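You operate a simulated robot arm through the tools that you are given. There is no shell and no other tool.

Carry out the task below with a simulated two-armed robot. There is one attempt and no reset: what you move stays moved.

## Task
Wash the black knob, blow it dry and refit it on its shaft.
Fine: use the soak tray and the blower; switch the tray off before you reach in; leave the other knobs alone. What is to be rubbed or washed off counts as gone when no trace of it is left.

It is judged by the outcome, as a careful person would: the job done as asked, and still so three seconds after it is handed in. It fails if anything else is knocked over, pushed out of place, dropped, spilled or broken.

## Robot
Two 7-joint arms with fingered hands on one trunk that stands fixed in place. Base frame: the origin is at the foot of the trunk, x ahead of it, y to its left, z up; the work surface is at about z = 0.86. Readings come in m, rad, newtons and seconds.
The left shoulder is at [0.06, 0.177, 0.9], the right one opposite. Each reaches about 1 m from its shoulder. Payload 4 kg a hand.
Tool frame (each hand has its own): the origin (TCP) lies between the finger pads and is the grasp point; the fingertips stand 0.037 m ahead of it; z points along the fingers, y is the line along which they close. The gripper opens to 0.124 m; its body begins 0.043 m behind the TCP. The gripper is a hand of 3 fingers: y runs from the thumb to the fingers, the wrist lies at [-0.015, -0.108, -0.202] in the tool frame.
Orientation is that of the tool frame in the base frame, as [roll, pitch, yaw] about the fixed x, y, z axes, in that order (R = Rz(yaw) Ry(pitch) Rx(roll)). With the fingers straight down and the wrist toward the robot, the tool's x, y and z point along [0, 1, 0], [1, 0, 0] and [0, 0, -1] of the base frame.

## Interface
- The arms move only by the tool nudge_tool. It takes "left_series", "right_series" or both (then of equal length, played together; a hand with none holds still); each is a list that holds one entry, the list of rows, each a list of 6 numbers: the shift along the tool's x, y, z in m, then the turn, a rotation vector about the tool's x, y, z in degrees. In form: [[[dx, dy, dz, ax, ay, az], ...]]. A call has 1 to 20 rows; each row shifts and turns the commanded pose from where the row before left it, along the tool's axes as they then stand. A row lasts 0.2 s, in which the tool goes at most 0.05 m and 0.15 rad; a call with a longer step from one row to the next is refused whole. A pose out of reach is approached as far as the arm can. The call stops where the force on the tool passes 70 N (or 10 N more than at its start, if that is more) or the arm is blocked; 0.2 s more then pass. In this call time passes only in rows, and 0.2 s behind the last. It gives the time, the measured TCP pose, the force on the tool (base axes), the opening and the grip force at its end, in the units of the frame above (readings bear some noise), with the torque about the TCP (base axes, N m) and any sound that the robot's microphone picked up.
- Cameras (640 x 400 px; columns grow to the right, rows downward): "scene" is now at [0.0314, 0.0632, 1.5596]; the picture's right is [0.72, -0.70, 0.00], its down [-0.40, -0.41, -0.82] and it looks along [0.57, 0.59, -0.57] (base axes); focal length 336 px, centre (320, 200). "left" rides on the left gripper at [-0.064, -0.076, -0.137] in its tool frame; the picture's right is [-0.84, -0.26, 0.48], its down [0.48, -0.76, 0.43] and it looks along [0.26, 0.60, 0.76] (tool axes); focal length 256 px, centre (320, 200). "right" rides on the right gripper at [0.064, -0.076, -0.137] in its tool frame; the picture's right is [-0.84, 0.26, -0.48], its down [-0.48, -0.76, 0.43] and it looks along [-0.25, 0.60, 0.76] (tool axes); focal length 256 px, centre (320, 200).
- snapshot(camera): a new picture of that camera. The clock stands still meanwhile.
- slide_trunk(by): slides the trunk up (or, below 0, down) by that many m; the arms and the scene camera ride with it, the base frame stays. It gives what a move gives, with no picture.
- set_fingers(index, middle, thumb_bend, thumb_turn, hand): sets how far each is bent, from 0 (flat) to 1 (curled in); at 0.3 the hand is open as for a grip, at 0.7 the pads meet at the TCP. One left out holds its place. A second passes; each finger stops where it meets its share of the squeeze, and holds until it gets a number again. It is the only way to open and close the hand. It gives what a move gives, with no picture; readings hold the bend of each and the force on the fingers (four entries, about 0 where the hand has none), thumb and palm. thumb_turn goes from beside the hand (0) to across from the fingers (1), as for a grip.
- pan_tilt(pan, tilt): turns the head with the scene camera to pan (to the left, within 1.501 rad either way) and tilt (down, from -0.506 to 1.204), counted from straight ahead of the robot. It gives what a move gives.
- pixel_to_xyz(camera, pixels): there is no depth. For up to 12 entries [column, row, z] of the newest picture of that camera ("zoom" is the newest enlarged one), the place [x, y] in the base frame at which the ray of that pixel passes the height z, good to about 0.002 m. The clock stands still meanwhile.
- enlarge(camera, box): a new picture of the part [left, top, right, bottom] of that camera's present view, enlarged. The clock stands still meanwhile.
- job_done(): hands the job in; it is judged then, once.

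Leave the grippers open and the arms clear of the work at the hand-in unless told otherwise.

The tools are called after "Emit:" as name(argument=value, ...) on one line, values as JSON. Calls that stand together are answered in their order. nudge_tool: Moves the arms, as the interface text tells. Its arguments: {"type":"object","properties":{"left_series":{"type":"array","items":{"type":"array","items":{"type":"array","items":{"type":"number"}}}},"right_series":{"type":"array","items":{"type":"array","items":{"type":"array","items":{"type":"number"}}}}},"required":[]} The other tools are called the same way: slide_trunk (by) moves the trunk up or down; set_fingers (index, middle, thumb_bend, thumb_turn, hand) moves the fingers one by one; pan_tilt (pan, tilt) turns the head that bears the scene camera; snapshot (camera) takes a picture; pixel_to_xyz (camera, pixels) gives the place at which the rays of pixels pass given heights; enlarge (camera, box) takes an enlarged picture of a part of a camera's view; job_done () hands the job in.

At the start:

```text
time: 0.0
left_tool_pos: [0.43, 0.4526, 1.2033]
left_tool_rot: [3.141, -0.001, 1.57]
left_wrist_force: [-0.5, 0.3, -0.5]
left_ft_torque: [0.01, -0.03, 0.02]
left_grip_width: 0.1236
left_grasp_force: 0.1
left_shape: jaw
left_bend: [0.3, 0.3, 0.3, 0.98]
left_finger forces: [0.0, 0.0, 0.0, 0.1, 0.0, 0.0]
right_tool_pos: [0.6238, 0.0981, 1.1963]
right_tool_rot: [3.141, -0.001, 1.57]
right_wrist_force: [0.2, -0.1, 0.0]
right_ft_torque: [0.0, -0.02, -0.02]
right_grip_width: 0.1237
right_grasp_force: 0.1
right_shape: jaw
right_bend: [0.3, 0.3, 0.3, 0.98]
right_finger forces: [0.0, 0.1, 0.1, 0.1, 0.0, 0.1]
trunk travel left (down, up): [-0.425, 0.165]
head pan, tilt (commanded): [0.798, 0.607]
```

scene: 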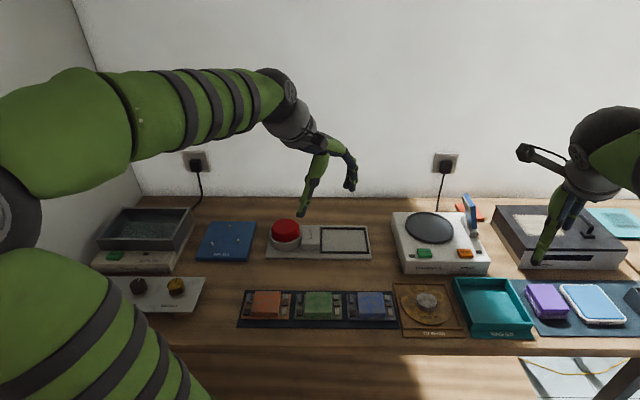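
right: 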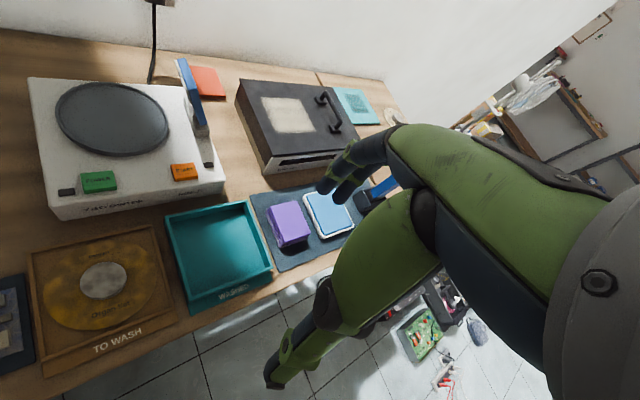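
left: 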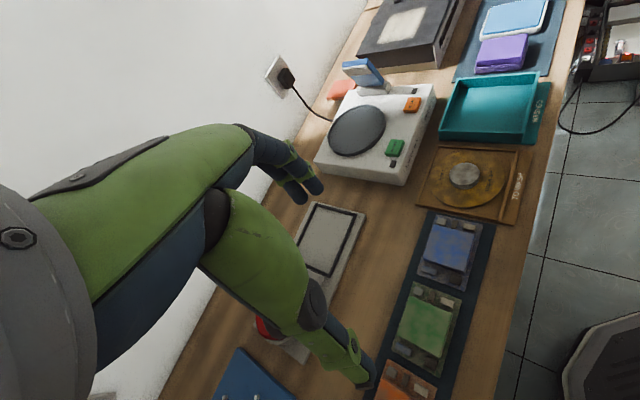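

I see a bench with many stations: a tray with a green button at the far left (about 145,240), a light plate with two knobs (138,286) and (176,286), a red push dome (285,230), and a record-player-like device. I'll enlarge the left parts first to identify the soak tray, blower and knobs.

Emit:
enlarge(camera="scene", box=[80, 190, 240, 320])

Emit:
enlarge(camera="scene", box=[230, 190, 410, 340])

Emit:
enlarge(camera="scene", box=[380, 180, 640, 350])

```text
3.08 times, centred on (160, 255) of scene
```

zoom: 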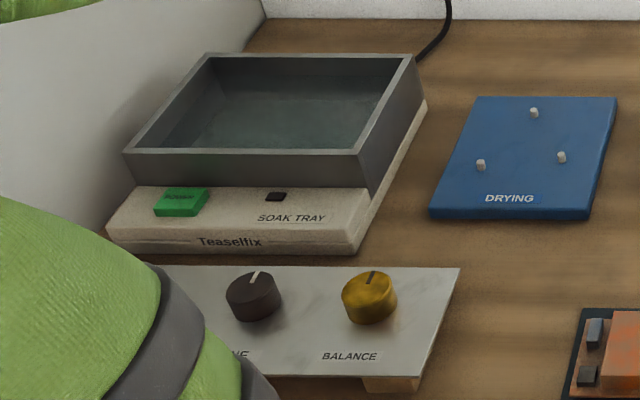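

```text
2.67 times, centred on (320, 265) of scene
```

zoom: 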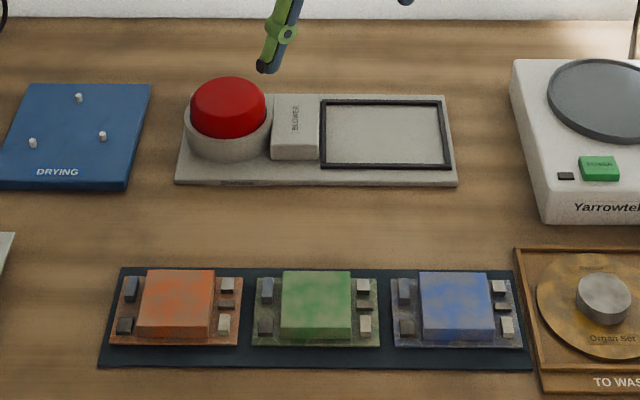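

```text
2.35 times, centred on (510, 265) of scene
```

zoom: 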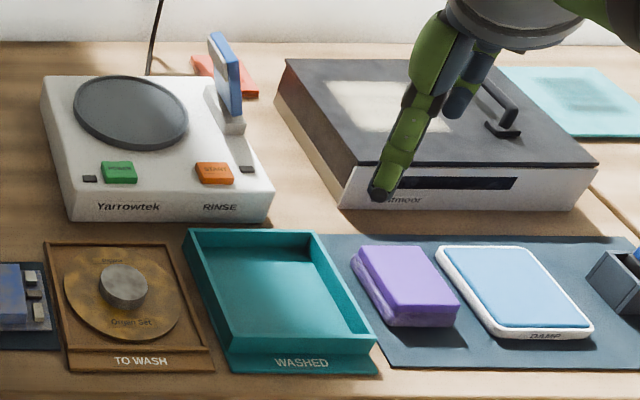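

The soak tray (POWER button green), the DRYING peg board, the BLOWER with a red dome and framed area, and the knob panel are clear. The knob panel is half hidden by the left arm. I'll turn the head further left and down to see it.

Emit:
pan_tilt(pan=1.2, tilt=0.85)

Emit:
snapshot(camera="scene")

Emit:
snapshot(camera="left")

```text
time: 0.9
left_tool_pos: [0.4286, 0.4516, 1.202]
left_tool_rot: [-3.14, 0.001, 1.571]
left_wrist_force: [-0.4, 0.1, 0.1]
left_ft_torque: [0.01, 0.01, 0.01]
left_grip_width: 0.1237
left_grasp_force: 0.0
left_shape: jaw
left_bend: [0.3, 0.3, 0.3, 0.98]
left_finger forces: [0.1, 0.1, 0.0, 0.1, 0.0, 0.1]
right_tool_pos: [0.6239, 0.0982, 1.1964]
right_tool_rot: [-3.141, 0.0, 1.571]
right_wrist_force: [-1.0, 1.0, -0.4]
right_ft_torque: [0.01, 0.0, 0.02]
right_grip_width: 0.1234
right_grasp_force: 0.1
right_shape: jaw
right_bend: [0.3, 0.3, 0.3, 0.98]
right_finger forces: [0.0, 0.0, 0.0, 0.0, 0.0, 0.0]
trunk travel left (down, up): [-0.425, 0.165]
head pan, tilt (commanded): [1.201, 0.85]
```

```text
taken
```

scene: 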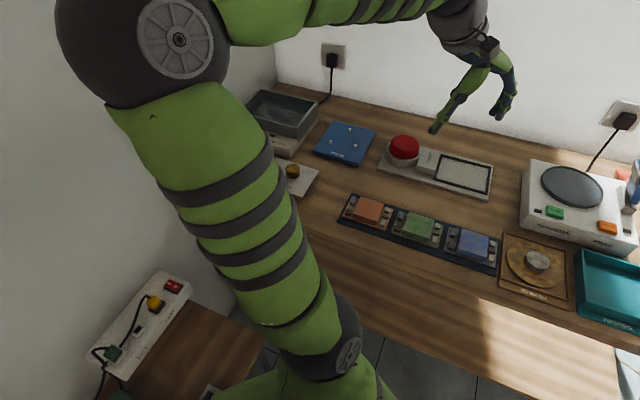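

```text
taken
```

left: 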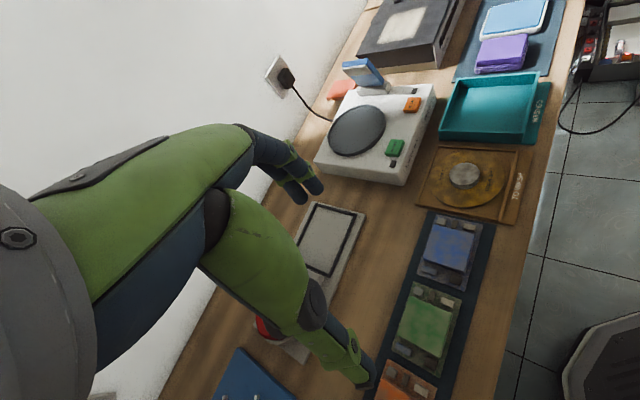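

The left upper arm hides the panel. There's also a power strip at lower left (160,310). I'll enlarge both areas and read off some positions.

Emit:
enlarge(camera="scene", box=[220, 70, 380, 200])

Emit:
enlarge(camera="scene", box=[80, 260, 240, 400])

Emit:
pixel_to_xyz(camera="scene", pixels=[[292, 171, 0.9], [318, 170, 0.88], [290, 150, 0.86], [345, 144, 0.87], [404, 146, 0.92], [435, 163, 0.88], [490, 170, 0.88], [440, 180, 0.88], [483, 197, 0.88], [247, 106, 0.93], [318, 100, 0.93], [298, 138, 0.93]])

```text
3.08 times, centred on (300, 135) of scene
```

zoom: 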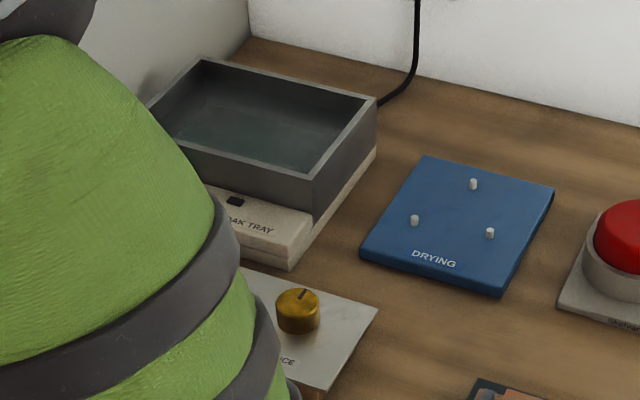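

```text
2.86 times, centred on (160, 330) of scene
```

zoom: 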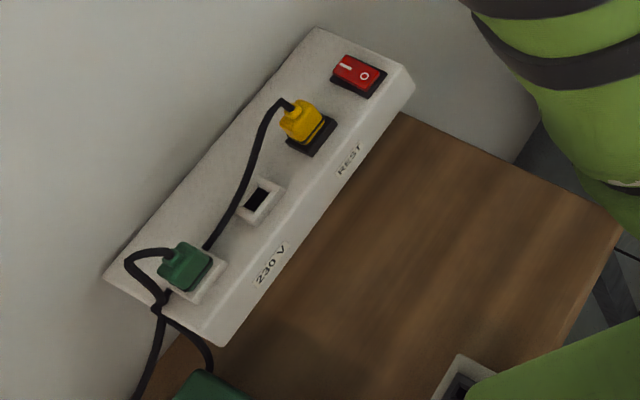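

```text
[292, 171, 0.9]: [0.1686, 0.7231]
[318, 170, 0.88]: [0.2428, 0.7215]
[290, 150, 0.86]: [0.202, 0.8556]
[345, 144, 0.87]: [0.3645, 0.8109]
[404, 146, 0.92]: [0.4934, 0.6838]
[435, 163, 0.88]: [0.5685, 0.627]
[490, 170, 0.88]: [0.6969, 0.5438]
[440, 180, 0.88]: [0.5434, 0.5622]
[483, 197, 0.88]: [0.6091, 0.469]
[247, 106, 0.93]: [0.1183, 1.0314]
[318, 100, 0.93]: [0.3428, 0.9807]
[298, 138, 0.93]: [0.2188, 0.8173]
```

The left upper arm blocks the panel view. I'll move the right hand out of the way (toward -y) and stretch the left hand forward (+x), so that the left elbow leaves the line of sight to the panel.

Emit:
nudge_tool(left_series=[[[0, 0.03, 0, 0, 0, 0], [0, 0.03, 0, 0, 0, 0], [0, 0.03, 0, 0, 0, 0], [0, 0.03, 0, 0, 0, 0], [0, 0.03, 0, 0, 0, 0], [0, 0.03, 0, 0, 0, 0], [0, 0.03, 0, 0, 0, 0], [0, 0.03, 0, 0, 0, 0]]], right_series=[[[-0.04, 0, 0, 0, 0, 0], [-0.04, 0, 0, 0, 0, 0], [-0.04, 0, 0, 0, 0, 0], [-0.04, 0, 0, 0, 0, 0], [-0.04, 0, 0, 0, 0, 0], [-0.04, 0, 0, 0, 0, 0], [-0.04, 0, 0, 0, 0, 0], [-0.04, 0, 0, 0, 0, 0]]])

Emit:
snapshot(camera="scene")

```text
time: 2.7
left_tool_pos: [0.6709, 0.4517, 1.2033]
left_tool_rot: [-3.141, 0.001, 1.573]
left_wrist_force: [0.8, 1.1, -0.1]
left_ft_torque: [0.01, 0.03, -0.02]
left_grip_width: 0.1233
left_grasp_force: 0.2
left_shape: jaw
left_bend: [0.3, 0.3, 0.3, 0.98]
left_finger forces: [0.0, 0.0, 0.0, 0.0, 0.1, 0.0]
right_tool_pos: [0.6269, -0.2215, 1.1969]
right_tool_rot: [-3.141, 0.0, 1.573]
right_wrist_force: [0.8, 0.8, 0.7]
right_ft_torque: [0.01, 0.04, 0.01]
right_grip_width: 0.1234
right_grasp_force: 0.2
right_shape: jaw
right_bend: [0.3, 0.3, 0.3, 0.98]
right_finger forces: [0.0, 0.1, 0.0, 0.1, 0.0, 0.0]
trunk travel left (down, up): [-0.425, 0.165]
head pan, tilt (commanded): [1.201, 0.85]
```

```text
taken
```

scene: 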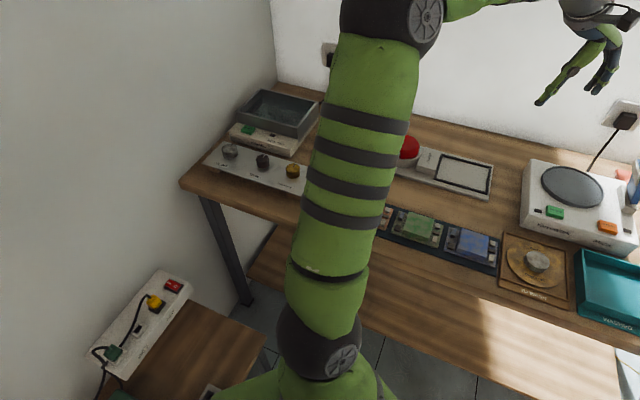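

Now the whole panel shows: three knobs — light/silver at (230,151), dark at (263,161), gold at (292,171). I'll enlarge for detail.

Emit:
enlarge(camera="scene", box=[180, 80, 340, 220])

Emit:
enlarge(camera="scene", box=[200, 130, 310, 200])

```text
2.86 times, centred on (260, 150) of scene
```

zoom: 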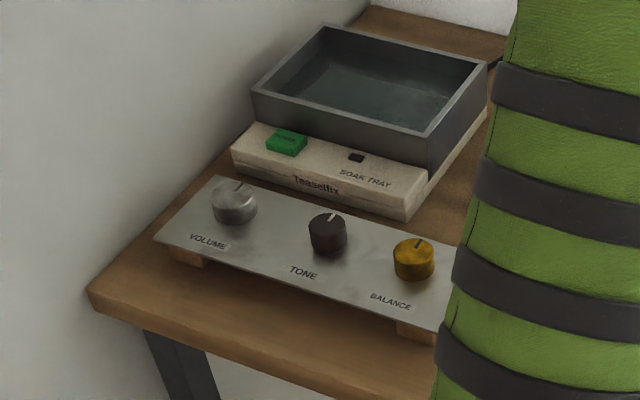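

```text
5.71 times, centred on (255, 165) of scene
```

zoom: 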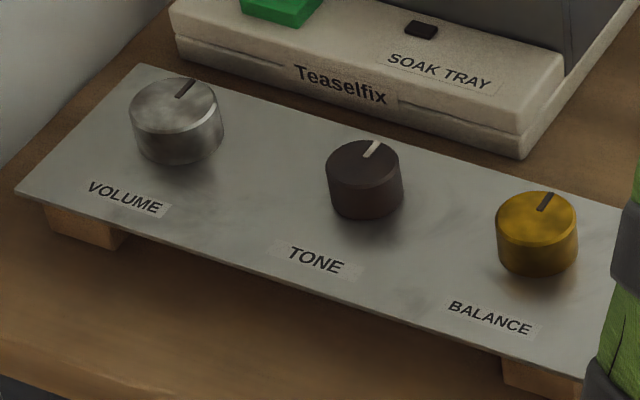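

The black knob is the middle one (TONE), with a white pointer. I'll read positions of the panel, knobs and tray from this zoom.

Emit:
pixel_to_xyz(camera="zoom", pixels=[[363, 162, 0.9], [363, 162, 0.92], [363, 205, 0.88], [175, 103, 0.92], [536, 215, 0.92], [15, 193, 0.88], [140, 65, 0.88], [116, 250, 0.86], [376, 143, 0.92], [368, 156, 0.92], [363, 215, 0.88], [282, 8, 0.91]])

Emit:
snapshot(camera="left")

```text
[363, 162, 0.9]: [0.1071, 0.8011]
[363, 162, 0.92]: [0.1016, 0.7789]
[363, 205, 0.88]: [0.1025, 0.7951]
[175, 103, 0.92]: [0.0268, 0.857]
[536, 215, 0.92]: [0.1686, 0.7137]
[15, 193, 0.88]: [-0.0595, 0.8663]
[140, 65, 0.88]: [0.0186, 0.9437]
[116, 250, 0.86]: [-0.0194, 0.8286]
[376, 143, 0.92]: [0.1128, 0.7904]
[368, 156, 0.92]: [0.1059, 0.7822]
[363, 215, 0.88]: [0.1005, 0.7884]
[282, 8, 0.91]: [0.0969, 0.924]
```

```text
taken
```

left: 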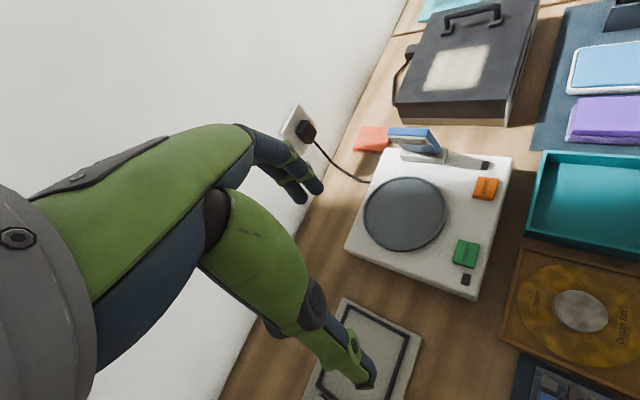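

The black knob is near (0.102, 0.78), the knobs are spaced 0.10 m along the direction u≈(0.703,-0.711), and the pointer aims along v≈(0.71,0.70). Now I'll look closer at the blower and the tray to get positions.

Emit:
enlarge(camera="scene", box=[380, 120, 510, 210])

Emit:
pixel_to_xyz(camera="scene", pixels=[[180, 183, 0.86], [237, 105, 0.95], [270, 89, 0.95], [321, 101, 0.95], [302, 135, 0.95], [283, 115, 0.88], [246, 129, 0.905], [270, 134, 0.905], [305, 147, 0.86], [404, 141, 0.93], [427, 158, 0.9]])

```text
4.44 times, centred on (445, 165) of scene
```

zoom: 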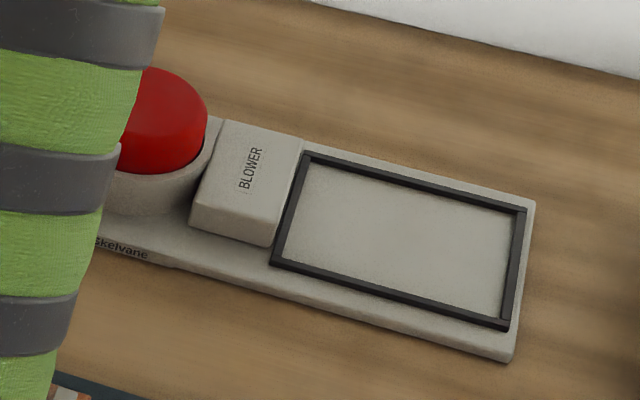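

```text
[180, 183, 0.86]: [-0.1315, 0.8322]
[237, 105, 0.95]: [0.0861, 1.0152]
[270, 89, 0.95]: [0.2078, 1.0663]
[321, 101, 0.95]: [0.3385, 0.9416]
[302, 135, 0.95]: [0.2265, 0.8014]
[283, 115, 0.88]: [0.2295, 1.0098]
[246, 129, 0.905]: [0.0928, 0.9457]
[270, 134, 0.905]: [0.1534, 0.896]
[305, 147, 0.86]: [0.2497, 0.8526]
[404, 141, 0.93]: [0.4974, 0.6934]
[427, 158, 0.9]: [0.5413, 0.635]
```

I'll read blower frame corners in this zoom.

Emit:
pixel_to_xyz(camera="zoom", pixels=[[307, 160, 0.88], [520, 210, 0.88], [505, 322, 0.88], [275, 260, 0.88], [535, 203, 0.875], [512, 360, 0.86], [300, 140, 0.9], [225, 122, 0.9], [265, 245, 0.88], [185, 225, 0.88], [145, 110, 0.93], [95, 245, 0.87]])

Emit:
enlarge(camera="scene", box=[225, 80, 325, 150])

```text
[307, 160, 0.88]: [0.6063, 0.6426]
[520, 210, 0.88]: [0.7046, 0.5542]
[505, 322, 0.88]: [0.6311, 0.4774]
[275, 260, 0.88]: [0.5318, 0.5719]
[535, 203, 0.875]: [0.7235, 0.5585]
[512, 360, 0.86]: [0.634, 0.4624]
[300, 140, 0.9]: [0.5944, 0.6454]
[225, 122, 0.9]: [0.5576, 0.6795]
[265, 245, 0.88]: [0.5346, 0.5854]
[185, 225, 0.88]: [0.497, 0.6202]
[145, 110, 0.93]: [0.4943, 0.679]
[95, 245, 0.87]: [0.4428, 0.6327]
```

```text
5.71 times, centred on (275, 115) of scene
```

zoom: 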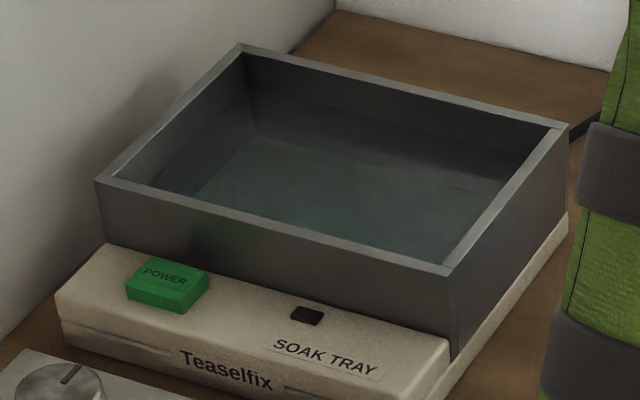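

The tray holds water and its LED is dark (off). The blower's frame centre is about (0.618, 0.562). Now I'll turn the left hand 45° so its closing line runs across the bench depth, and carry it high (z≈1.2) toward the panel. First the turn.

Emit:
nudge_tool(left_series=[[[0, 0, 0, 0, 0, -7.5], [0, 0, 0, 0, 0, -7.5], [0, 0, 0, 0, 0, -7.5], [0, 0, 0, 0, 0, -7.5], [0, 0, 0, 0, 0, -7.5], [0, 0, 0, 0, 0, -7.5], [0.04, -0.01, 0, 0, 0, 0], [0.04, -0.01, 0, 0, 0, 0], [0.04, -0.01, 0, 0, 0, 0], [0.04, -0.01, 0, 0, 0, 0], [0.04, -0.01, 0, 0, 0, 0], [0.04, -0.01, 0, 0, 0, 0], [0.04, -0.01, 0, 0, 0, 0], [0.04, -0.01, 0, 0, 0, 0]]])

Emit:
snapshot(camera="scene")

```text
time: 5.7
left_tool_pos: [0.3885, 0.6213, 1.2042]
left_tool_rot: [3.14, 0.0, 2.357]
left_wrist_force: [-0.6, -0.1, 0.7]
left_ft_torque: [0.0, 0.01, 0.03]
left_grip_width: 0.1239
left_grasp_force: 0.1
left_shape: jaw
left_bend: [0.3, 0.3, 0.3, 0.98]
left_finger forces: [0.0, 0.0, 0.1, 0.0, 0.0, 0.0]
right_tool_pos: [0.6246, -0.2216, 1.1973]
right_tool_rot: [3.142, 0.0, 1.571]
right_wrist_force: [-0.3, 0.8, 0.1]
right_ft_torque: [-0.01, 0.01, 0.01]
right_grip_width: 0.1234
right_grasp_force: 0.0
right_shape: jaw
right_bend: [0.3, 0.3, 0.3, 0.98]
right_finger forces: [0.0, 0.1, 0.1, 0.0, 0.1, 0.0]
trunk travel left (down, up): [-0.425, 0.165]
head pan, tilt (commanded): [1.201, 0.85]
```

```text
taken
```

scene: 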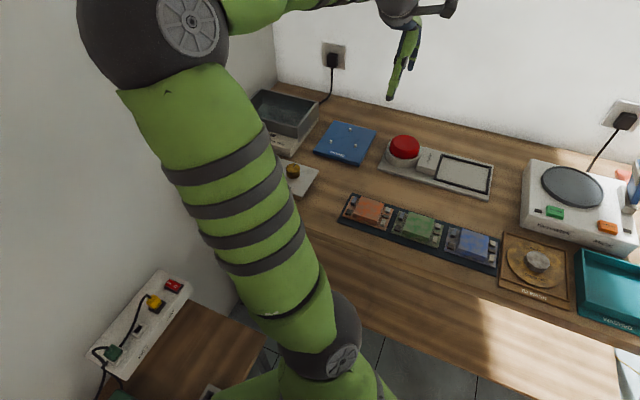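

The scene camera sees the upper arm in front of the panel again, so I'll rely on the hand camera. I carry on to above the knob (still z≈1.2) and look with the left camera.

Emit:
nudge_tool(left_series=[[[0.04, -0.0115, 0, 0, 0, 0], [0.04, -0.0115, 0, 0, 0, 0], [0.04, -0.0115, 0, 0, 0, 0], [0.04, -0.0115, 0, 0, 0, 0], [0.04, -0.0115, 0, 0, 0, 0], [0.04, -0.0115, 0, 0, 0, 0], [0.04, -0.0115, 0, 0, 0, 0], [0.036, -0.0111, 0, 0, 0, 0]]])

Emit:
snapshot(camera="left")

Emit:
snapshot(camera="scene")

```text
time: 7.5
left_tool_pos: [0.0963, 0.7807, 1.2024]
left_tool_rot: [-3.14, 0.001, 2.357]
left_wrist_force: [-0.9, -1.2, 0.2]
left_ft_torque: [0.02, 0.01, 0.0]
left_grip_width: 0.1238
left_grasp_force: 0.1
left_shape: jaw
left_bend: [0.3, 0.3, 0.3, 0.98]
left_finger forces: [0.1, 0.1, 0.0, 0.1, 0.0, 0.0]
right_tool_pos: [0.6259, -0.2211, 1.1972]
right_tool_rot: [-3.14, 0.001, 1.571]
right_wrist_force: [-0.3, -0.8, 0.0]
right_ft_torque: [0.0, 0.0, 0.0]
right_grip_width: 0.1239
right_grasp_force: 0.0
right_shape: jaw
right_bend: [0.3, 0.3, 0.3, 0.98]
right_finger forces: [0.1, 0.1, 0.0, 0.0, 0.0, 0.1]
trunk travel left (down, up): [-0.425, 0.165]
head pan, tilt (commanded): [1.201, 0.85]
```

```text
taken
```

left: 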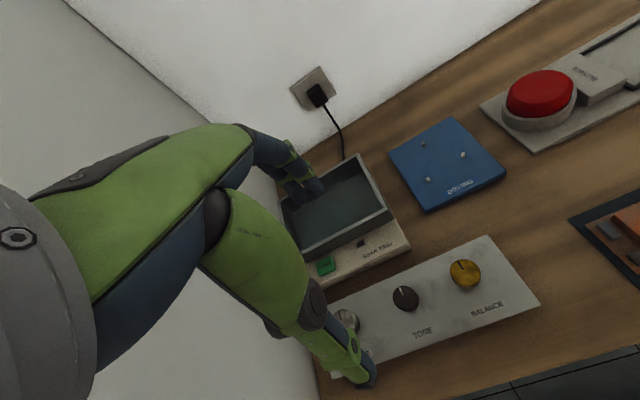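

```text
taken
```

scene: 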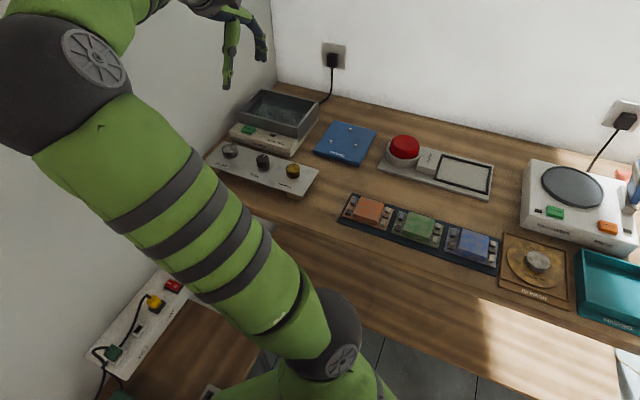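

Both cameras see the panel now: the black knob is at about (404,297) in the left picture and (263,161) in the scene. I'll enlarge both to triangulate its height and centre.

Emit:
enlarge(camera="left", box=[330, 230, 540, 370])

Emit:
pixel_to_xyz(camera="left", pixels=[[404, 294, 0.92], [404, 294, 0.9], [390, 220, 0.95], [390, 220, 0.98], [375, 157, 0.98], [375, 157, 0.95], [325, 266, 0.9], [325, 266, 0.92], [485, 237, 0.88], [540, 302, 0.88]])

Emit:
enlarge(camera="scene", box=[190, 80, 330, 210])

```text
2.86 times, centred on (435, 300) of left
```

zoom: 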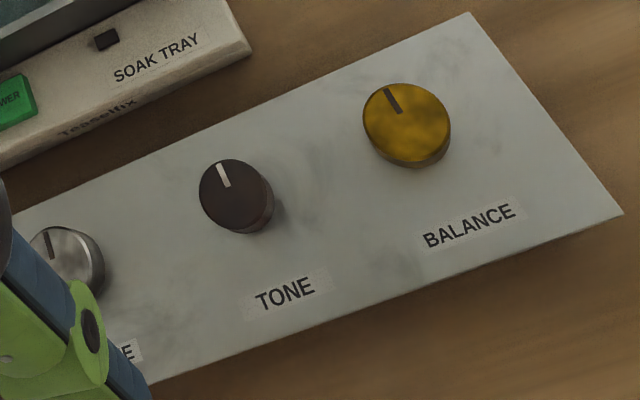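

```text
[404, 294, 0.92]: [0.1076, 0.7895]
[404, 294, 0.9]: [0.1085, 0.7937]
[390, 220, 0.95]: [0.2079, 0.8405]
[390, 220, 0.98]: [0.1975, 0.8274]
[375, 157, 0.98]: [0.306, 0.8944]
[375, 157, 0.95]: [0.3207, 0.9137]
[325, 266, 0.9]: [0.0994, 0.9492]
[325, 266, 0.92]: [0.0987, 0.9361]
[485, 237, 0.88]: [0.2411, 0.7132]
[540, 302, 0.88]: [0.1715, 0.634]
```

```text
3.08 times, centred on (260, 145) of scene
```

zoom: 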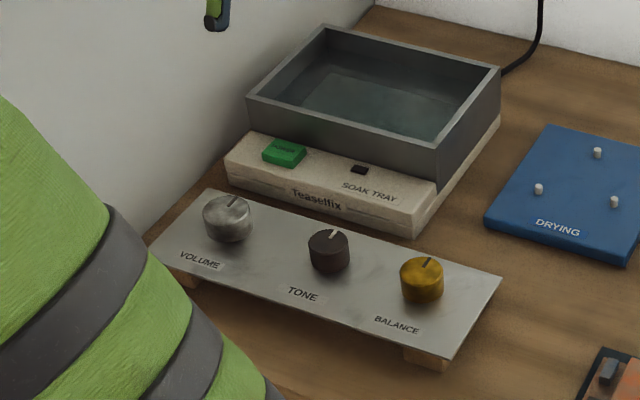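

I'll triangulate the knob top: left pixel (403.9,297.6), scene zoom (329,245); plus tray rim corners.

Emit:
pixel_to_xyz(camera="left", pixels=[[403.9, 297.6, 0.9], [403.9, 297.6, 0.92], [403.9, 297.6, 0.94], [477.2, 273.6, 0.92], [390, 210, 0.95], [390, 210, 0.98], [375, 157, 0.95], [375, 157, 0.98], [310, 263, 0.98], [362, 242.6, 0.9], [362, 242.6, 0.92]])

Emit:
pixel_to_xyz(camera="zoom", pixels=[[329, 245, 0.9], [329, 245, 0.92], [329, 245, 0.94], [422, 273, 0.92], [439, 146, 0.95], [439, 146, 0.98], [498, 67, 0.95], [498, 67, 0.98], [248, 96, 0.98], [325, 26, 0.98], [360, 169, 0.9], [360, 169, 0.92]])

Emit:
snapshot(camera="left")

```text
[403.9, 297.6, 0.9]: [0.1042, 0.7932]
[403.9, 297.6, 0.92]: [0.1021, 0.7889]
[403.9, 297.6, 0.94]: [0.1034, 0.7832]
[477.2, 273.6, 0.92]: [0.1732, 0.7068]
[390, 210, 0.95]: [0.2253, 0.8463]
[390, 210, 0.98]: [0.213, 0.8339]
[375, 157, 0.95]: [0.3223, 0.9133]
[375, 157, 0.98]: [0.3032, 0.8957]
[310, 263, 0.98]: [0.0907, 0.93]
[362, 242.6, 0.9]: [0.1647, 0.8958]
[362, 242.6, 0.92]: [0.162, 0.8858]
```

```text
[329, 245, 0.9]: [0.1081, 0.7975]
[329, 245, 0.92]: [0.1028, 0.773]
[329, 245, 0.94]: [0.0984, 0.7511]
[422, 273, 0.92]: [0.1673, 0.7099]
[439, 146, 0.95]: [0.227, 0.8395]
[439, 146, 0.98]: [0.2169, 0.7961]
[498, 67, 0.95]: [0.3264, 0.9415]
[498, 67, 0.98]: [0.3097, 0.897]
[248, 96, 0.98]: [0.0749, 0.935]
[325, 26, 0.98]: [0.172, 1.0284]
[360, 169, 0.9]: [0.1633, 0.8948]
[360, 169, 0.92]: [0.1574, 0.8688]
```

```text
taken
```

left: 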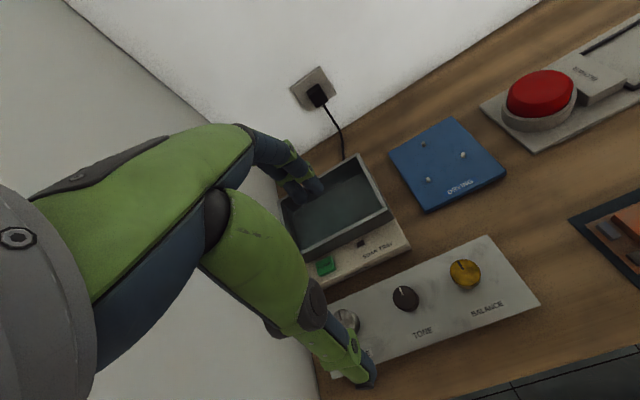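

I'll enlarge the tray in the left camera for a better rim measurement.

Emit:
enlarge(camera="left", box=[260, 140, 420, 300])

Emit:
pixel_to_xyz(camera="left", pixels=[[465.4, 272.7, 0.9], [465.4, 272.7, 0.92], [403.9, 297.6, 0.9], [403.9, 297.6, 0.91]])

```text
2.50 times, centred on (340, 220) of left
```

zoom: 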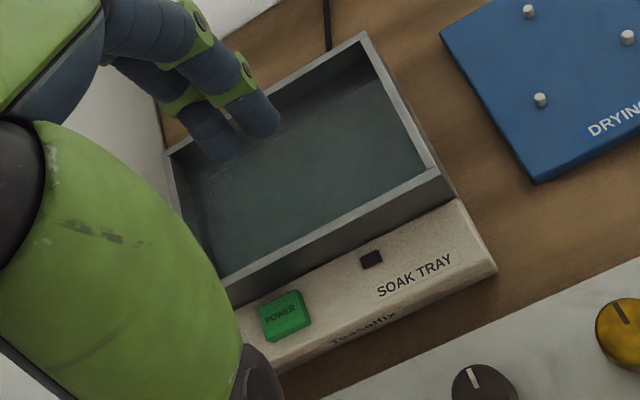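

```text
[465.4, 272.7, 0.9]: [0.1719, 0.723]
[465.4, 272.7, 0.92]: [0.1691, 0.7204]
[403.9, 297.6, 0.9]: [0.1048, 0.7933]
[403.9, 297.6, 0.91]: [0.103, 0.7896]
```

Reading tray rim corners, POWER button and LED from this zoom.

Emit:
pixel_to_xyz(camera="zoom", pixels=[[452, 172, 0.95], [452, 172, 0.97], [363, 33, 0.95], [363, 33, 0.97], [288, 312, 0.91], [288, 312, 0.9], [372, 259, 0.9], [428, 166, 0.95], [222, 285, 0.95], [222, 285, 0.97], [360, 50, 0.95]])

Emit:
enlarge(camera="scene", box=[220, 80, 320, 160])

```text
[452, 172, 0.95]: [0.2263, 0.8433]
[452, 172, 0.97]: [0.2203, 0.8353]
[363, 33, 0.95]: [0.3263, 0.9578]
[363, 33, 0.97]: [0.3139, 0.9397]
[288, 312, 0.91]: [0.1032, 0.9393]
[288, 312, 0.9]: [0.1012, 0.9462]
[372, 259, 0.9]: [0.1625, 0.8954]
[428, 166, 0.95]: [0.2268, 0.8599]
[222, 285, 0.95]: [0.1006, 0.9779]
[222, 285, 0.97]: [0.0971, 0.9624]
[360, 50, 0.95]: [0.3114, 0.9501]
```

```text
5.00 times, centred on (270, 120) of scene
```

zoom: 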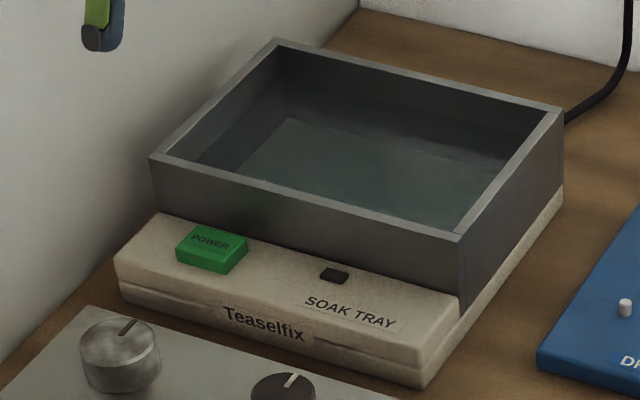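

Emit:
pixel_to_xyz(camera="zoom", pixels=[[462, 237, 0.95], [462, 237, 0.97], [565, 112, 0.95], [565, 112, 0.97], [150, 157, 0.95], [150, 157, 0.97], [276, 40, 0.95], [276, 40, 0.97], [212, 244, 0.91], [200, 155, 0.91], [288, 118, 0.91], [490, 182, 0.91]])

```text
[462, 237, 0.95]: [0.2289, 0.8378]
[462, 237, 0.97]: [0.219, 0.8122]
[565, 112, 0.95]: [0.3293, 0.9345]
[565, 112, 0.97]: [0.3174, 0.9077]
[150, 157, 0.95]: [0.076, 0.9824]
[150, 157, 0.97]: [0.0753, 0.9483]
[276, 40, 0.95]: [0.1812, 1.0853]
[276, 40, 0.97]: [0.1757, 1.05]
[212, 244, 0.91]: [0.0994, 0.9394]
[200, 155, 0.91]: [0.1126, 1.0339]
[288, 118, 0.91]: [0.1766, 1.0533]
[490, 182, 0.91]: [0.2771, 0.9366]
```

Knob top is at about z=0.906, centre (0.104, 0.791); tray rim ≈0.95, tray centre (0.204, 0.960). Next I narrow the left hand's opening so that it fits between things, and read the width.

Emit:
set_fingers(hand="left", index=0.45, middle=0.45, thumb_bend=0.45)

Emit:
snapshot(camera="left")

```text
time: 8.5
left_tool_pos: [0.0963, 0.7798, 1.2023]
left_tool_rot: [3.141, 0.0, 2.358]
left_wrist_force: [0.0, -0.2, -0.5]
left_ft_torque: [0.0, 0.0, -0.01]
left_grip_width: 0.0783
left_grasp_force: 0.1
left_shape: fingers
left_bend: [0.45, 0.45, 0.45, 0.98]
left_finger forces: [0.0, 0.0, 0.1, 0.0, 0.0, 0.0]
right_tool_pos: [0.6248, -0.221, 1.1975]
right_tool_rot: [-3.141, 0.0, 1.572]
right_wrist_force: [-0.3, 0.6, 0.5]
right_ft_torque: [0.0, -0.03, 0.01]
right_grip_width: 0.1236
right_grasp_force: 0.2
right_shape: jaw
right_bend: [0.3, 0.3, 0.3, 0.98]
right_finger forces: [0.0, 0.0, 0.0, 0.0, 0.0, 0.0]
trunk travel left (down, up): [-0.425, 0.165]
head pan, tilt (commanded): [1.201, 0.85]
```

```text
taken
```

left: 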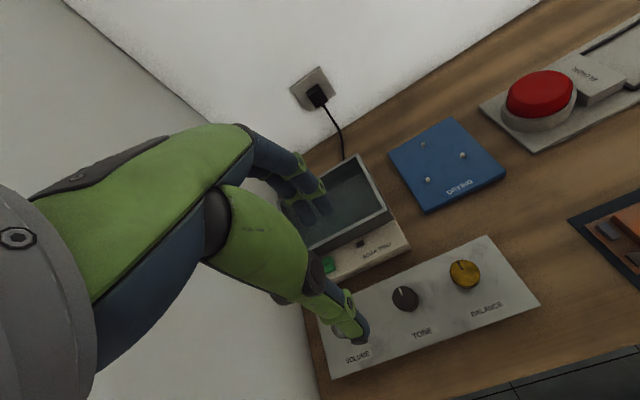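

Opening is 0.078 m. Now I centre over the knob (tool x +0.0025, y +0.0134) and lower 0.20 m to z≈1.0, still well above the knob (0.906).

Emit:
nudge_tool(left_series=[[[0.0025, 0.0134, 0.02, 0, 0, 0], [0, 0, 0.03, 0, 0, 0], [0, 0, 0.03, 0, 0, 0], [0, 0, 0.03, 0, 0, 0], [0, 0, 0.03, 0, 0, 0], [0, 0, 0.03, 0, 0, 0], [0, 0, 0.03, 0, 0, 0]]])

Emit:
snapshot(camera="left")

Emit:
snapshot(camera="scene")

```text
time: 10.1
left_tool_pos: [0.1065, 0.7905, 1.0038]
left_tool_rot: [3.14, 0.0, 2.357]
left_wrist_force: [1.0, 0.5, 0.1]
left_ft_torque: [-0.01, -0.01, 0.03]
left_grip_width: 0.078
left_grasp_force: 0.0
left_shape: fingers
left_bend: [0.45, 0.45, 0.45, 0.98]
left_finger forces: [0.0, 0.0, 0.0, 0.1, 0.0, 0.1]
right_tool_pos: [0.6254, -0.2218, 1.1964]
right_tool_rot: [3.141, 0.001, 1.573]
right_wrist_force: [0.5, -0.2, 0.2]
right_ft_torque: [0.03, 0.0, 0.0]
right_grip_width: 0.1238
right_grasp_force: 0.1
right_shape: jaw
right_bend: [0.3, 0.3, 0.3, 0.98]
right_finger forces: [0.1, 0.0, 0.0, 0.1, 0.1, 0.1]
trunk travel left (down, up): [-0.425, 0.165]
head pan, tilt (commanded): [1.201, 0.85]
```

```text
taken
```

left: 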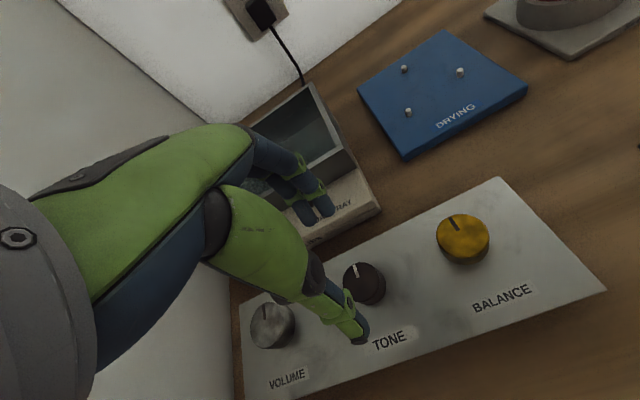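

```text
taken
```

scene: 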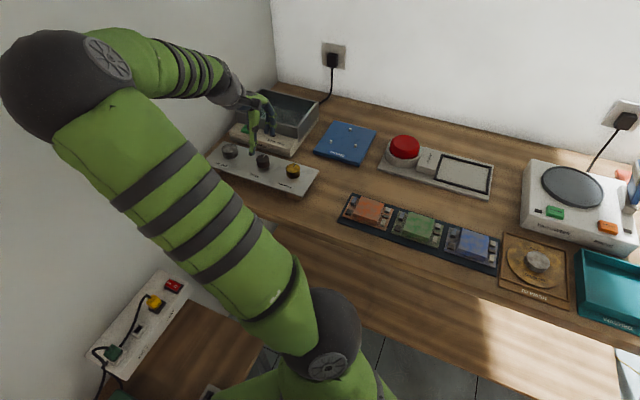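

I'll check centring: for a perfectly centred hand the knob top should appear at about (362,279) in the left picture. I enlarge to check.

Emit:
enlarge(camera="left", box=[280, 200, 440, 360])

Emit:
enlarge(camera="scene", box=[200, 80, 330, 200])

```text
2.50 times, centred on (360, 280) of left
```

zoom: 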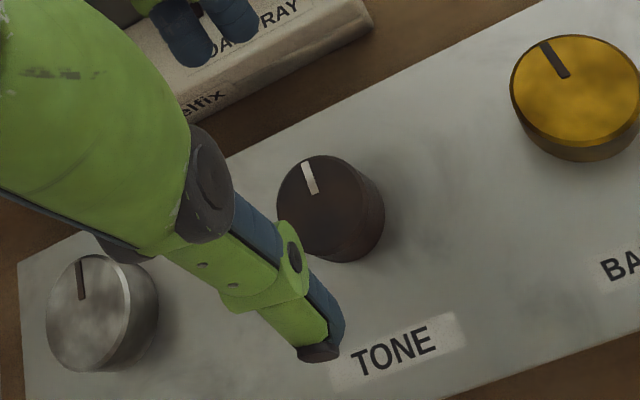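

```text
3.33 times, centred on (265, 140) of scene
```

zoom: 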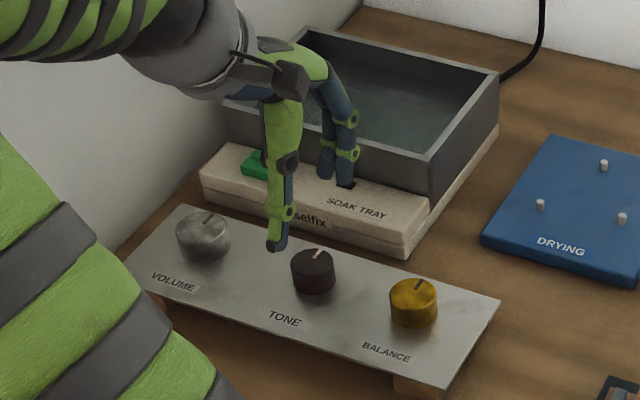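

The knob is centred to within about 1 mm. I'll triangulate the panel surface height using its right corners: left picture (498,178) and (606,290), scene zoom (499,299) and (444,391).

Emit:
pixel_to_xyz(camera="left", pixels=[[498, 177, 0.87], [498, 177, 0.88], [498, 177, 0.89], [607, 290, 0.87], [607, 290, 0.88], [607, 290, 0.89]])

Emit:
pixel_to_xyz(camera="zoom", pixels=[[499, 299, 0.87], [499, 299, 0.88], [499, 299, 0.89], [444, 390, 0.87], [444, 390, 0.88], [444, 390, 0.89]])

```text
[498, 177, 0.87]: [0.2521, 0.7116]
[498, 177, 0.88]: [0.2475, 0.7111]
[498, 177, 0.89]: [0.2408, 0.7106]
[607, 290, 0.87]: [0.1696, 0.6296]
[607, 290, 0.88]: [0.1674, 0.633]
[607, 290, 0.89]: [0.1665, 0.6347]
```

```text
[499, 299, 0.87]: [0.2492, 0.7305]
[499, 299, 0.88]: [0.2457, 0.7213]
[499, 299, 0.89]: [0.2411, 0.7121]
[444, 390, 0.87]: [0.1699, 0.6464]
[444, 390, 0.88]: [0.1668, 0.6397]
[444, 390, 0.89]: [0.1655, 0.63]
```

The panel surface is at z≈0.888, so the knob stands about 0.02 m tall. I'll lower to TCP z≈0.945 and look at the fingertips against the knob.

Emit:
nudge_tool(left_series=[[[0, 0, 0.02, 0, 0, 0], [0, 0, 0.02, 0, 0, 0], [0, 0, 0.019, 0, 0, 0]]])

Emit:
enlarge(camera="left", box=[260, 180, 420, 340])

Emit:
enlarge(camera="scene", box=[210, 110, 310, 190])

```text
time: 10.9
left_tool_pos: [0.1046, 0.7922, 0.9445]
left_tool_rot: [3.141, -0.001, 2.36]
left_wrist_force: [0.1, 0.0, 0.3]
left_ft_torque: [0.03, -0.01, -0.01]
left_grip_width: 0.0778
left_grasp_force: 0.0
left_shape: fingers
left_bend: [0.45, 0.45, 0.45, 0.98]
left_finger forces: [0.0, 0.1, 0.0, 0.1, 0.0, 0.0]
right_tool_pos: [0.6264, -0.2218, 1.1981]
right_tool_rot: [-3.141, -0.001, 1.571]
right_wrist_force: [-0.2, -0.5, 0.4]
right_ft_torque: [-0.01, -0.01, -0.01]
right_grip_width: 0.1237
right_grasp_force: 0.1
right_shape: jaw
right_bend: [0.3, 0.3, 0.3, 0.98]
right_finger forces: [0.0, 0.1, 0.0, 0.0, 0.0, 0.1]
trunk travel left (down, up): [-0.425, 0.165]
head pan, tilt (commanded): [1.201, 0.85]
```

```text
2.50 times, centred on (340, 260) of left
```

zoom: 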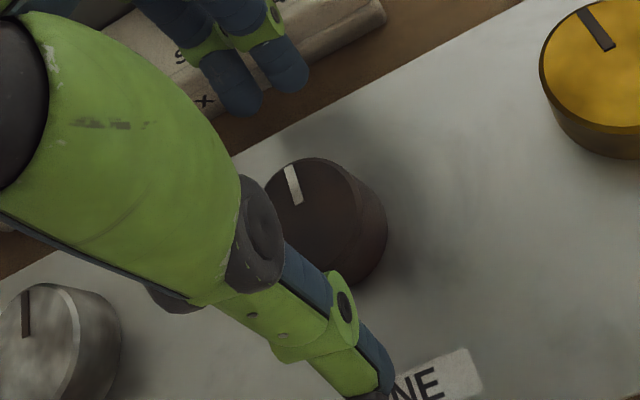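

```text
5.00 times, centred on (260, 150) of scene
```

zoom: 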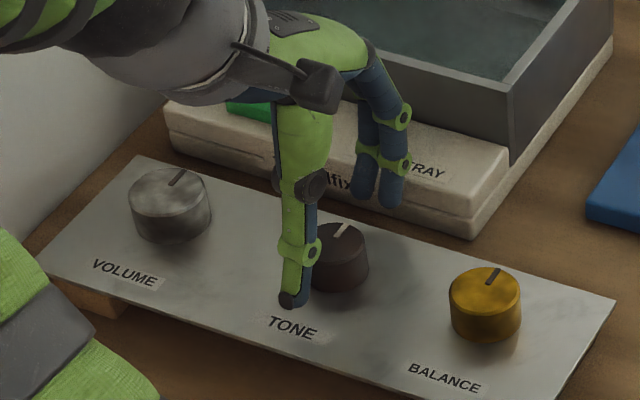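

I check the thumb-tip height by ray: scene zoom (293,305), and fingertips (365,197), (392,207).

Emit:
pixel_to_xyz(camera="zoom", pixels=[[293, 305, 0.89], [293, 305, 0.9], [293, 305, 0.91], [365, 197, 0.89], [365, 197, 0.9], [365, 197, 0.91], [392, 207, 0.89], [392, 207, 0.9], [392, 207, 0.91]])

Emit:
pixel_to_xyz(camera="left", pixels=[[364, 337, 0.89], [364, 337, 0.9], [364, 337, 0.91], [308, 225, 0.89], [308, 225, 0.9], [308, 225, 0.91], [329, 216, 0.89], [329, 216, 0.9], [329, 216, 0.91]])

```text
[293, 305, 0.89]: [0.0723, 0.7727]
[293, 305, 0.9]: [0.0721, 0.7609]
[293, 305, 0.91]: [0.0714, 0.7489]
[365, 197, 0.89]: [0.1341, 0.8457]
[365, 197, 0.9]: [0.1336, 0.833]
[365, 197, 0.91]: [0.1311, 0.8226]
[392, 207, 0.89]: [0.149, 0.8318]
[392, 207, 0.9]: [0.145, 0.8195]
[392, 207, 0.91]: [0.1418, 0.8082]
```

```text
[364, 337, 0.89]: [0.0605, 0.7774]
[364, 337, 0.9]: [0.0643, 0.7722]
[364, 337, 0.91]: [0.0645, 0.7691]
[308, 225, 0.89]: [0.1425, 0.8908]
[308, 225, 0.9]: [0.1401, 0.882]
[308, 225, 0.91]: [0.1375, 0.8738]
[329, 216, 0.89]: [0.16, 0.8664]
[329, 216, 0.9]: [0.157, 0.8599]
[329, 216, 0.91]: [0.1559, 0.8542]
```

The thumb tip is at z≈0.900 and the fingertips ≈0.905, with the panel at 0.888. I lower 8 mm more and close partly (0.53) to see how the tips lie around the knob.

Emit:
nudge_tool(left_series=[[[0, 0, 0.008, 0, 0, 0]]])

Emit:
set_fingers(hand="left", index=0.53, middle=0.53, thumb_bend=0.53)

Emit:
enlarge(camera="scene", box=[210, 110, 310, 190])

Emit:
enlarge(camera="left", box=[260, 180, 420, 340])

```text
time: 11.3
left_tool_pos: [0.106, 0.7904, 0.9369]
left_tool_rot: [3.141, 0.001, 2.356]
left_wrist_force: [1.2, 0.1, -1.3]
left_ft_torque: [0.01, -0.03, 0.03]
left_grip_width: 0.0779
left_grasp_force: 0.1
left_shape: fingers
left_bend: [0.45, 0.45, 0.45, 0.98]
left_finger forces: [0.1, 0.0, 0.0, 0.0, 0.0, 0.1]
right_tool_pos: [0.6254, -0.2213, 1.1969]
right_tool_rot: [-3.141, 0.0, 1.571]
right_wrist_force: [0.9, 0.2, 0.1]
right_ft_torque: [0.04, -0.04, -0.02]
right_grip_width: 0.1236
right_grasp_force: 0.1
right_shape: jaw
right_bend: [0.3, 0.3, 0.3, 0.98]
right_finger forces: [0.0, 0.0, 0.1, 0.0, 0.1, 0.1]
trunk travel left (down, up): [-0.425, 0.165]
head pan, tilt (commanded): [1.201, 0.85]
```

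```text
time: 12.3
left_tool_pos: [0.1056, 0.7914, 0.9365]
left_tool_rot: [-3.141, 0.0, 2.356]
left_wrist_force: [-0.3, 0.6, -0.5]
left_ft_torque: [0.02, -0.04, -0.01]
left_grip_width: 0.053
left_grasp_force: 0.1
left_shape: fingers
left_bend: [0.53, 0.53, 0.53, 0.98]
left_finger forces: [0.1, 0.0, 0.1, 0.0, 0.1, 0.0]
right_tool_pos: [0.6259, -0.2202, 1.1973]
right_tool_rot: [3.141, 0.0, 1.57]
right_wrist_force: [0.0, -0.1, -0.2]
right_ft_torque: [-0.01, -0.02, 0.02]
right_grip_width: 0.1237
right_grasp_force: 0.0
right_shape: jaw
right_bend: [0.3, 0.3, 0.3, 0.98]
right_finger forces: [0.0, 0.0, 0.0, 0.0, 0.0, 0.0]
trunk travel left (down, up): [-0.425, 0.165]
head pan, tilt (commanded): [1.201, 0.85]
```

```text
5.00 times, centred on (260, 150) of scene
```

zoom: 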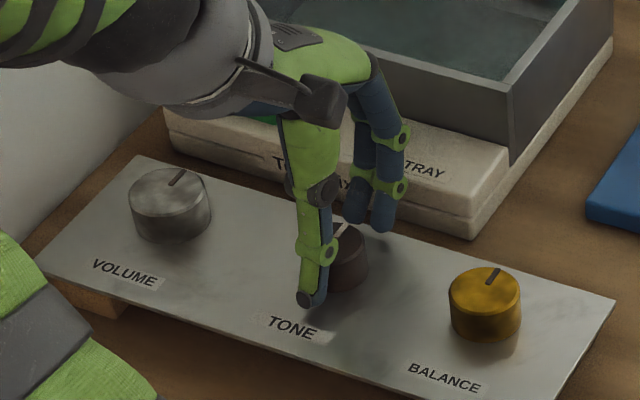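

```text
2.50 times, centred on (340, 260) of left
```

zoom: 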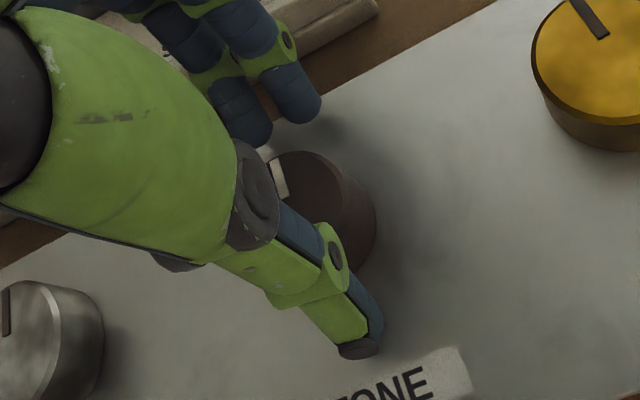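

I check tip heights again by ray at thumb tip (312,305) and fingertips (357,220), (382,230) of the scene zoom. I need a fresh scene zoom for that.

Emit:
enlarge(camera="scene", box=[230, 130, 300, 180])

```text
8.00 times, centred on (265, 155) of scene
```

zoom: 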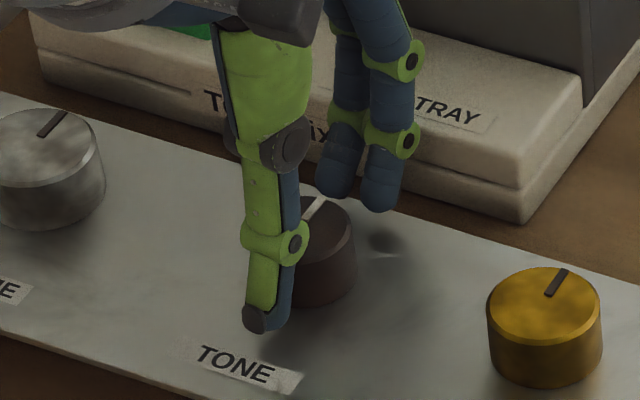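

Emit:
pixel_to_xyz(camera="zoom", pixels=[[265, 328, 0.888], [265, 328, 0.895], [265, 328, 0.9], [378, 210, 0.888], [378, 210, 0.895], [378, 210, 0.9], [335, 197, 0.888], [335, 197, 0.895], [335, 197, 0.9], [545, 303, 0.91], [545, 388, 0.888]])

```text
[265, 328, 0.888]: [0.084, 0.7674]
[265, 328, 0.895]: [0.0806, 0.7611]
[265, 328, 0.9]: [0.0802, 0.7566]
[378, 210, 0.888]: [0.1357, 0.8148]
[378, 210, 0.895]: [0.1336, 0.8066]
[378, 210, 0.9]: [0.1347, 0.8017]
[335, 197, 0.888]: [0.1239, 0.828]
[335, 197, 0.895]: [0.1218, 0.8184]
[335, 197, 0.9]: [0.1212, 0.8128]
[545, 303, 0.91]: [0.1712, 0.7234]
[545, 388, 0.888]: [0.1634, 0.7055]
```

Tips are a few mm above the panel on both sides of the knob. Now I close on the knob.

Emit:
set_fingers(hand="left", index=0.7, middle=0.7, thumb_bend=0.7)

Emit:
enlarge(camera="scene", box=[230, 130, 300, 180])

Emit:
enlarge(camera="left", box=[260, 180, 420, 340])

```text
time: 13.3
left_tool_pos: [0.1046, 0.7917, 0.9367]
left_tool_rot: [3.14, -0.003, 2.357]
left_wrist_force: [-0.9, -0.2, 12.3]
left_ft_torque: [0.14, -0.11, 0.0]
left_grip_width: 0.03
left_grasp_force: 21.1
left_shape: fingers
left_bend: [0.63, 0.63, 0.63, 0.96]
left_finger forces: [8.3, 11.9, 0.0, 0.0, 21.8, 0.1]
right_tool_pos: [0.6256, -0.2234, 1.1977]
right_tool_rot: [-3.14, 0.0, 1.571]
right_wrist_force: [0.7, -0.8, -0.2]
right_ft_torque: [0.03, -0.03, 0.0]
right_grip_width: 0.1238
right_grasp_force: 0.1
right_shape: jaw
right_bend: [0.3, 0.3, 0.3, 0.98]
right_finger forces: [0.1, 0.1, 0.0, 0.0, 0.0, 0.1]
trunk travel left (down, up): [-0.425, 0.165]
head pan, tilt (commanded): [1.201, 0.85]
```

```text
8.00 times, centred on (265, 155) of scene
```

zoom: 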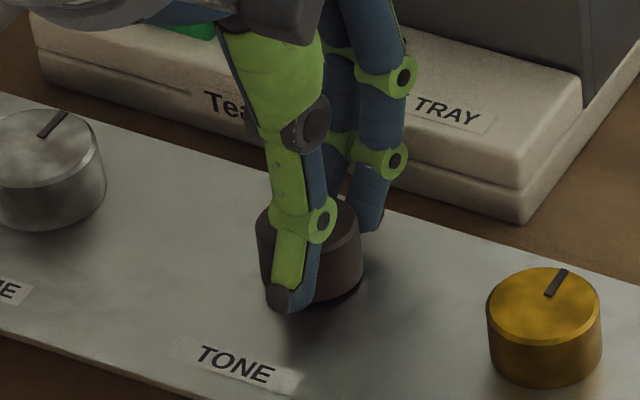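

```text
2.50 times, centred on (340, 260) of left
```

zoom: 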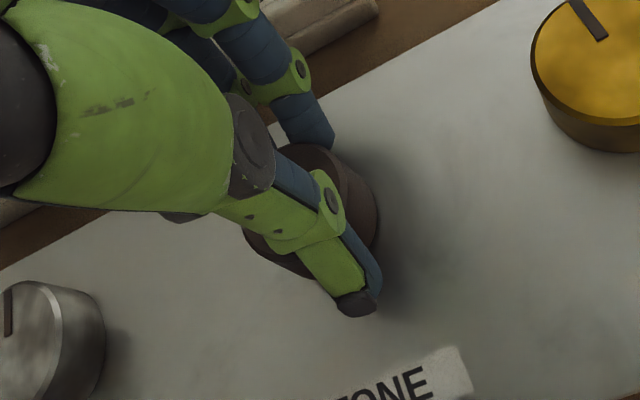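

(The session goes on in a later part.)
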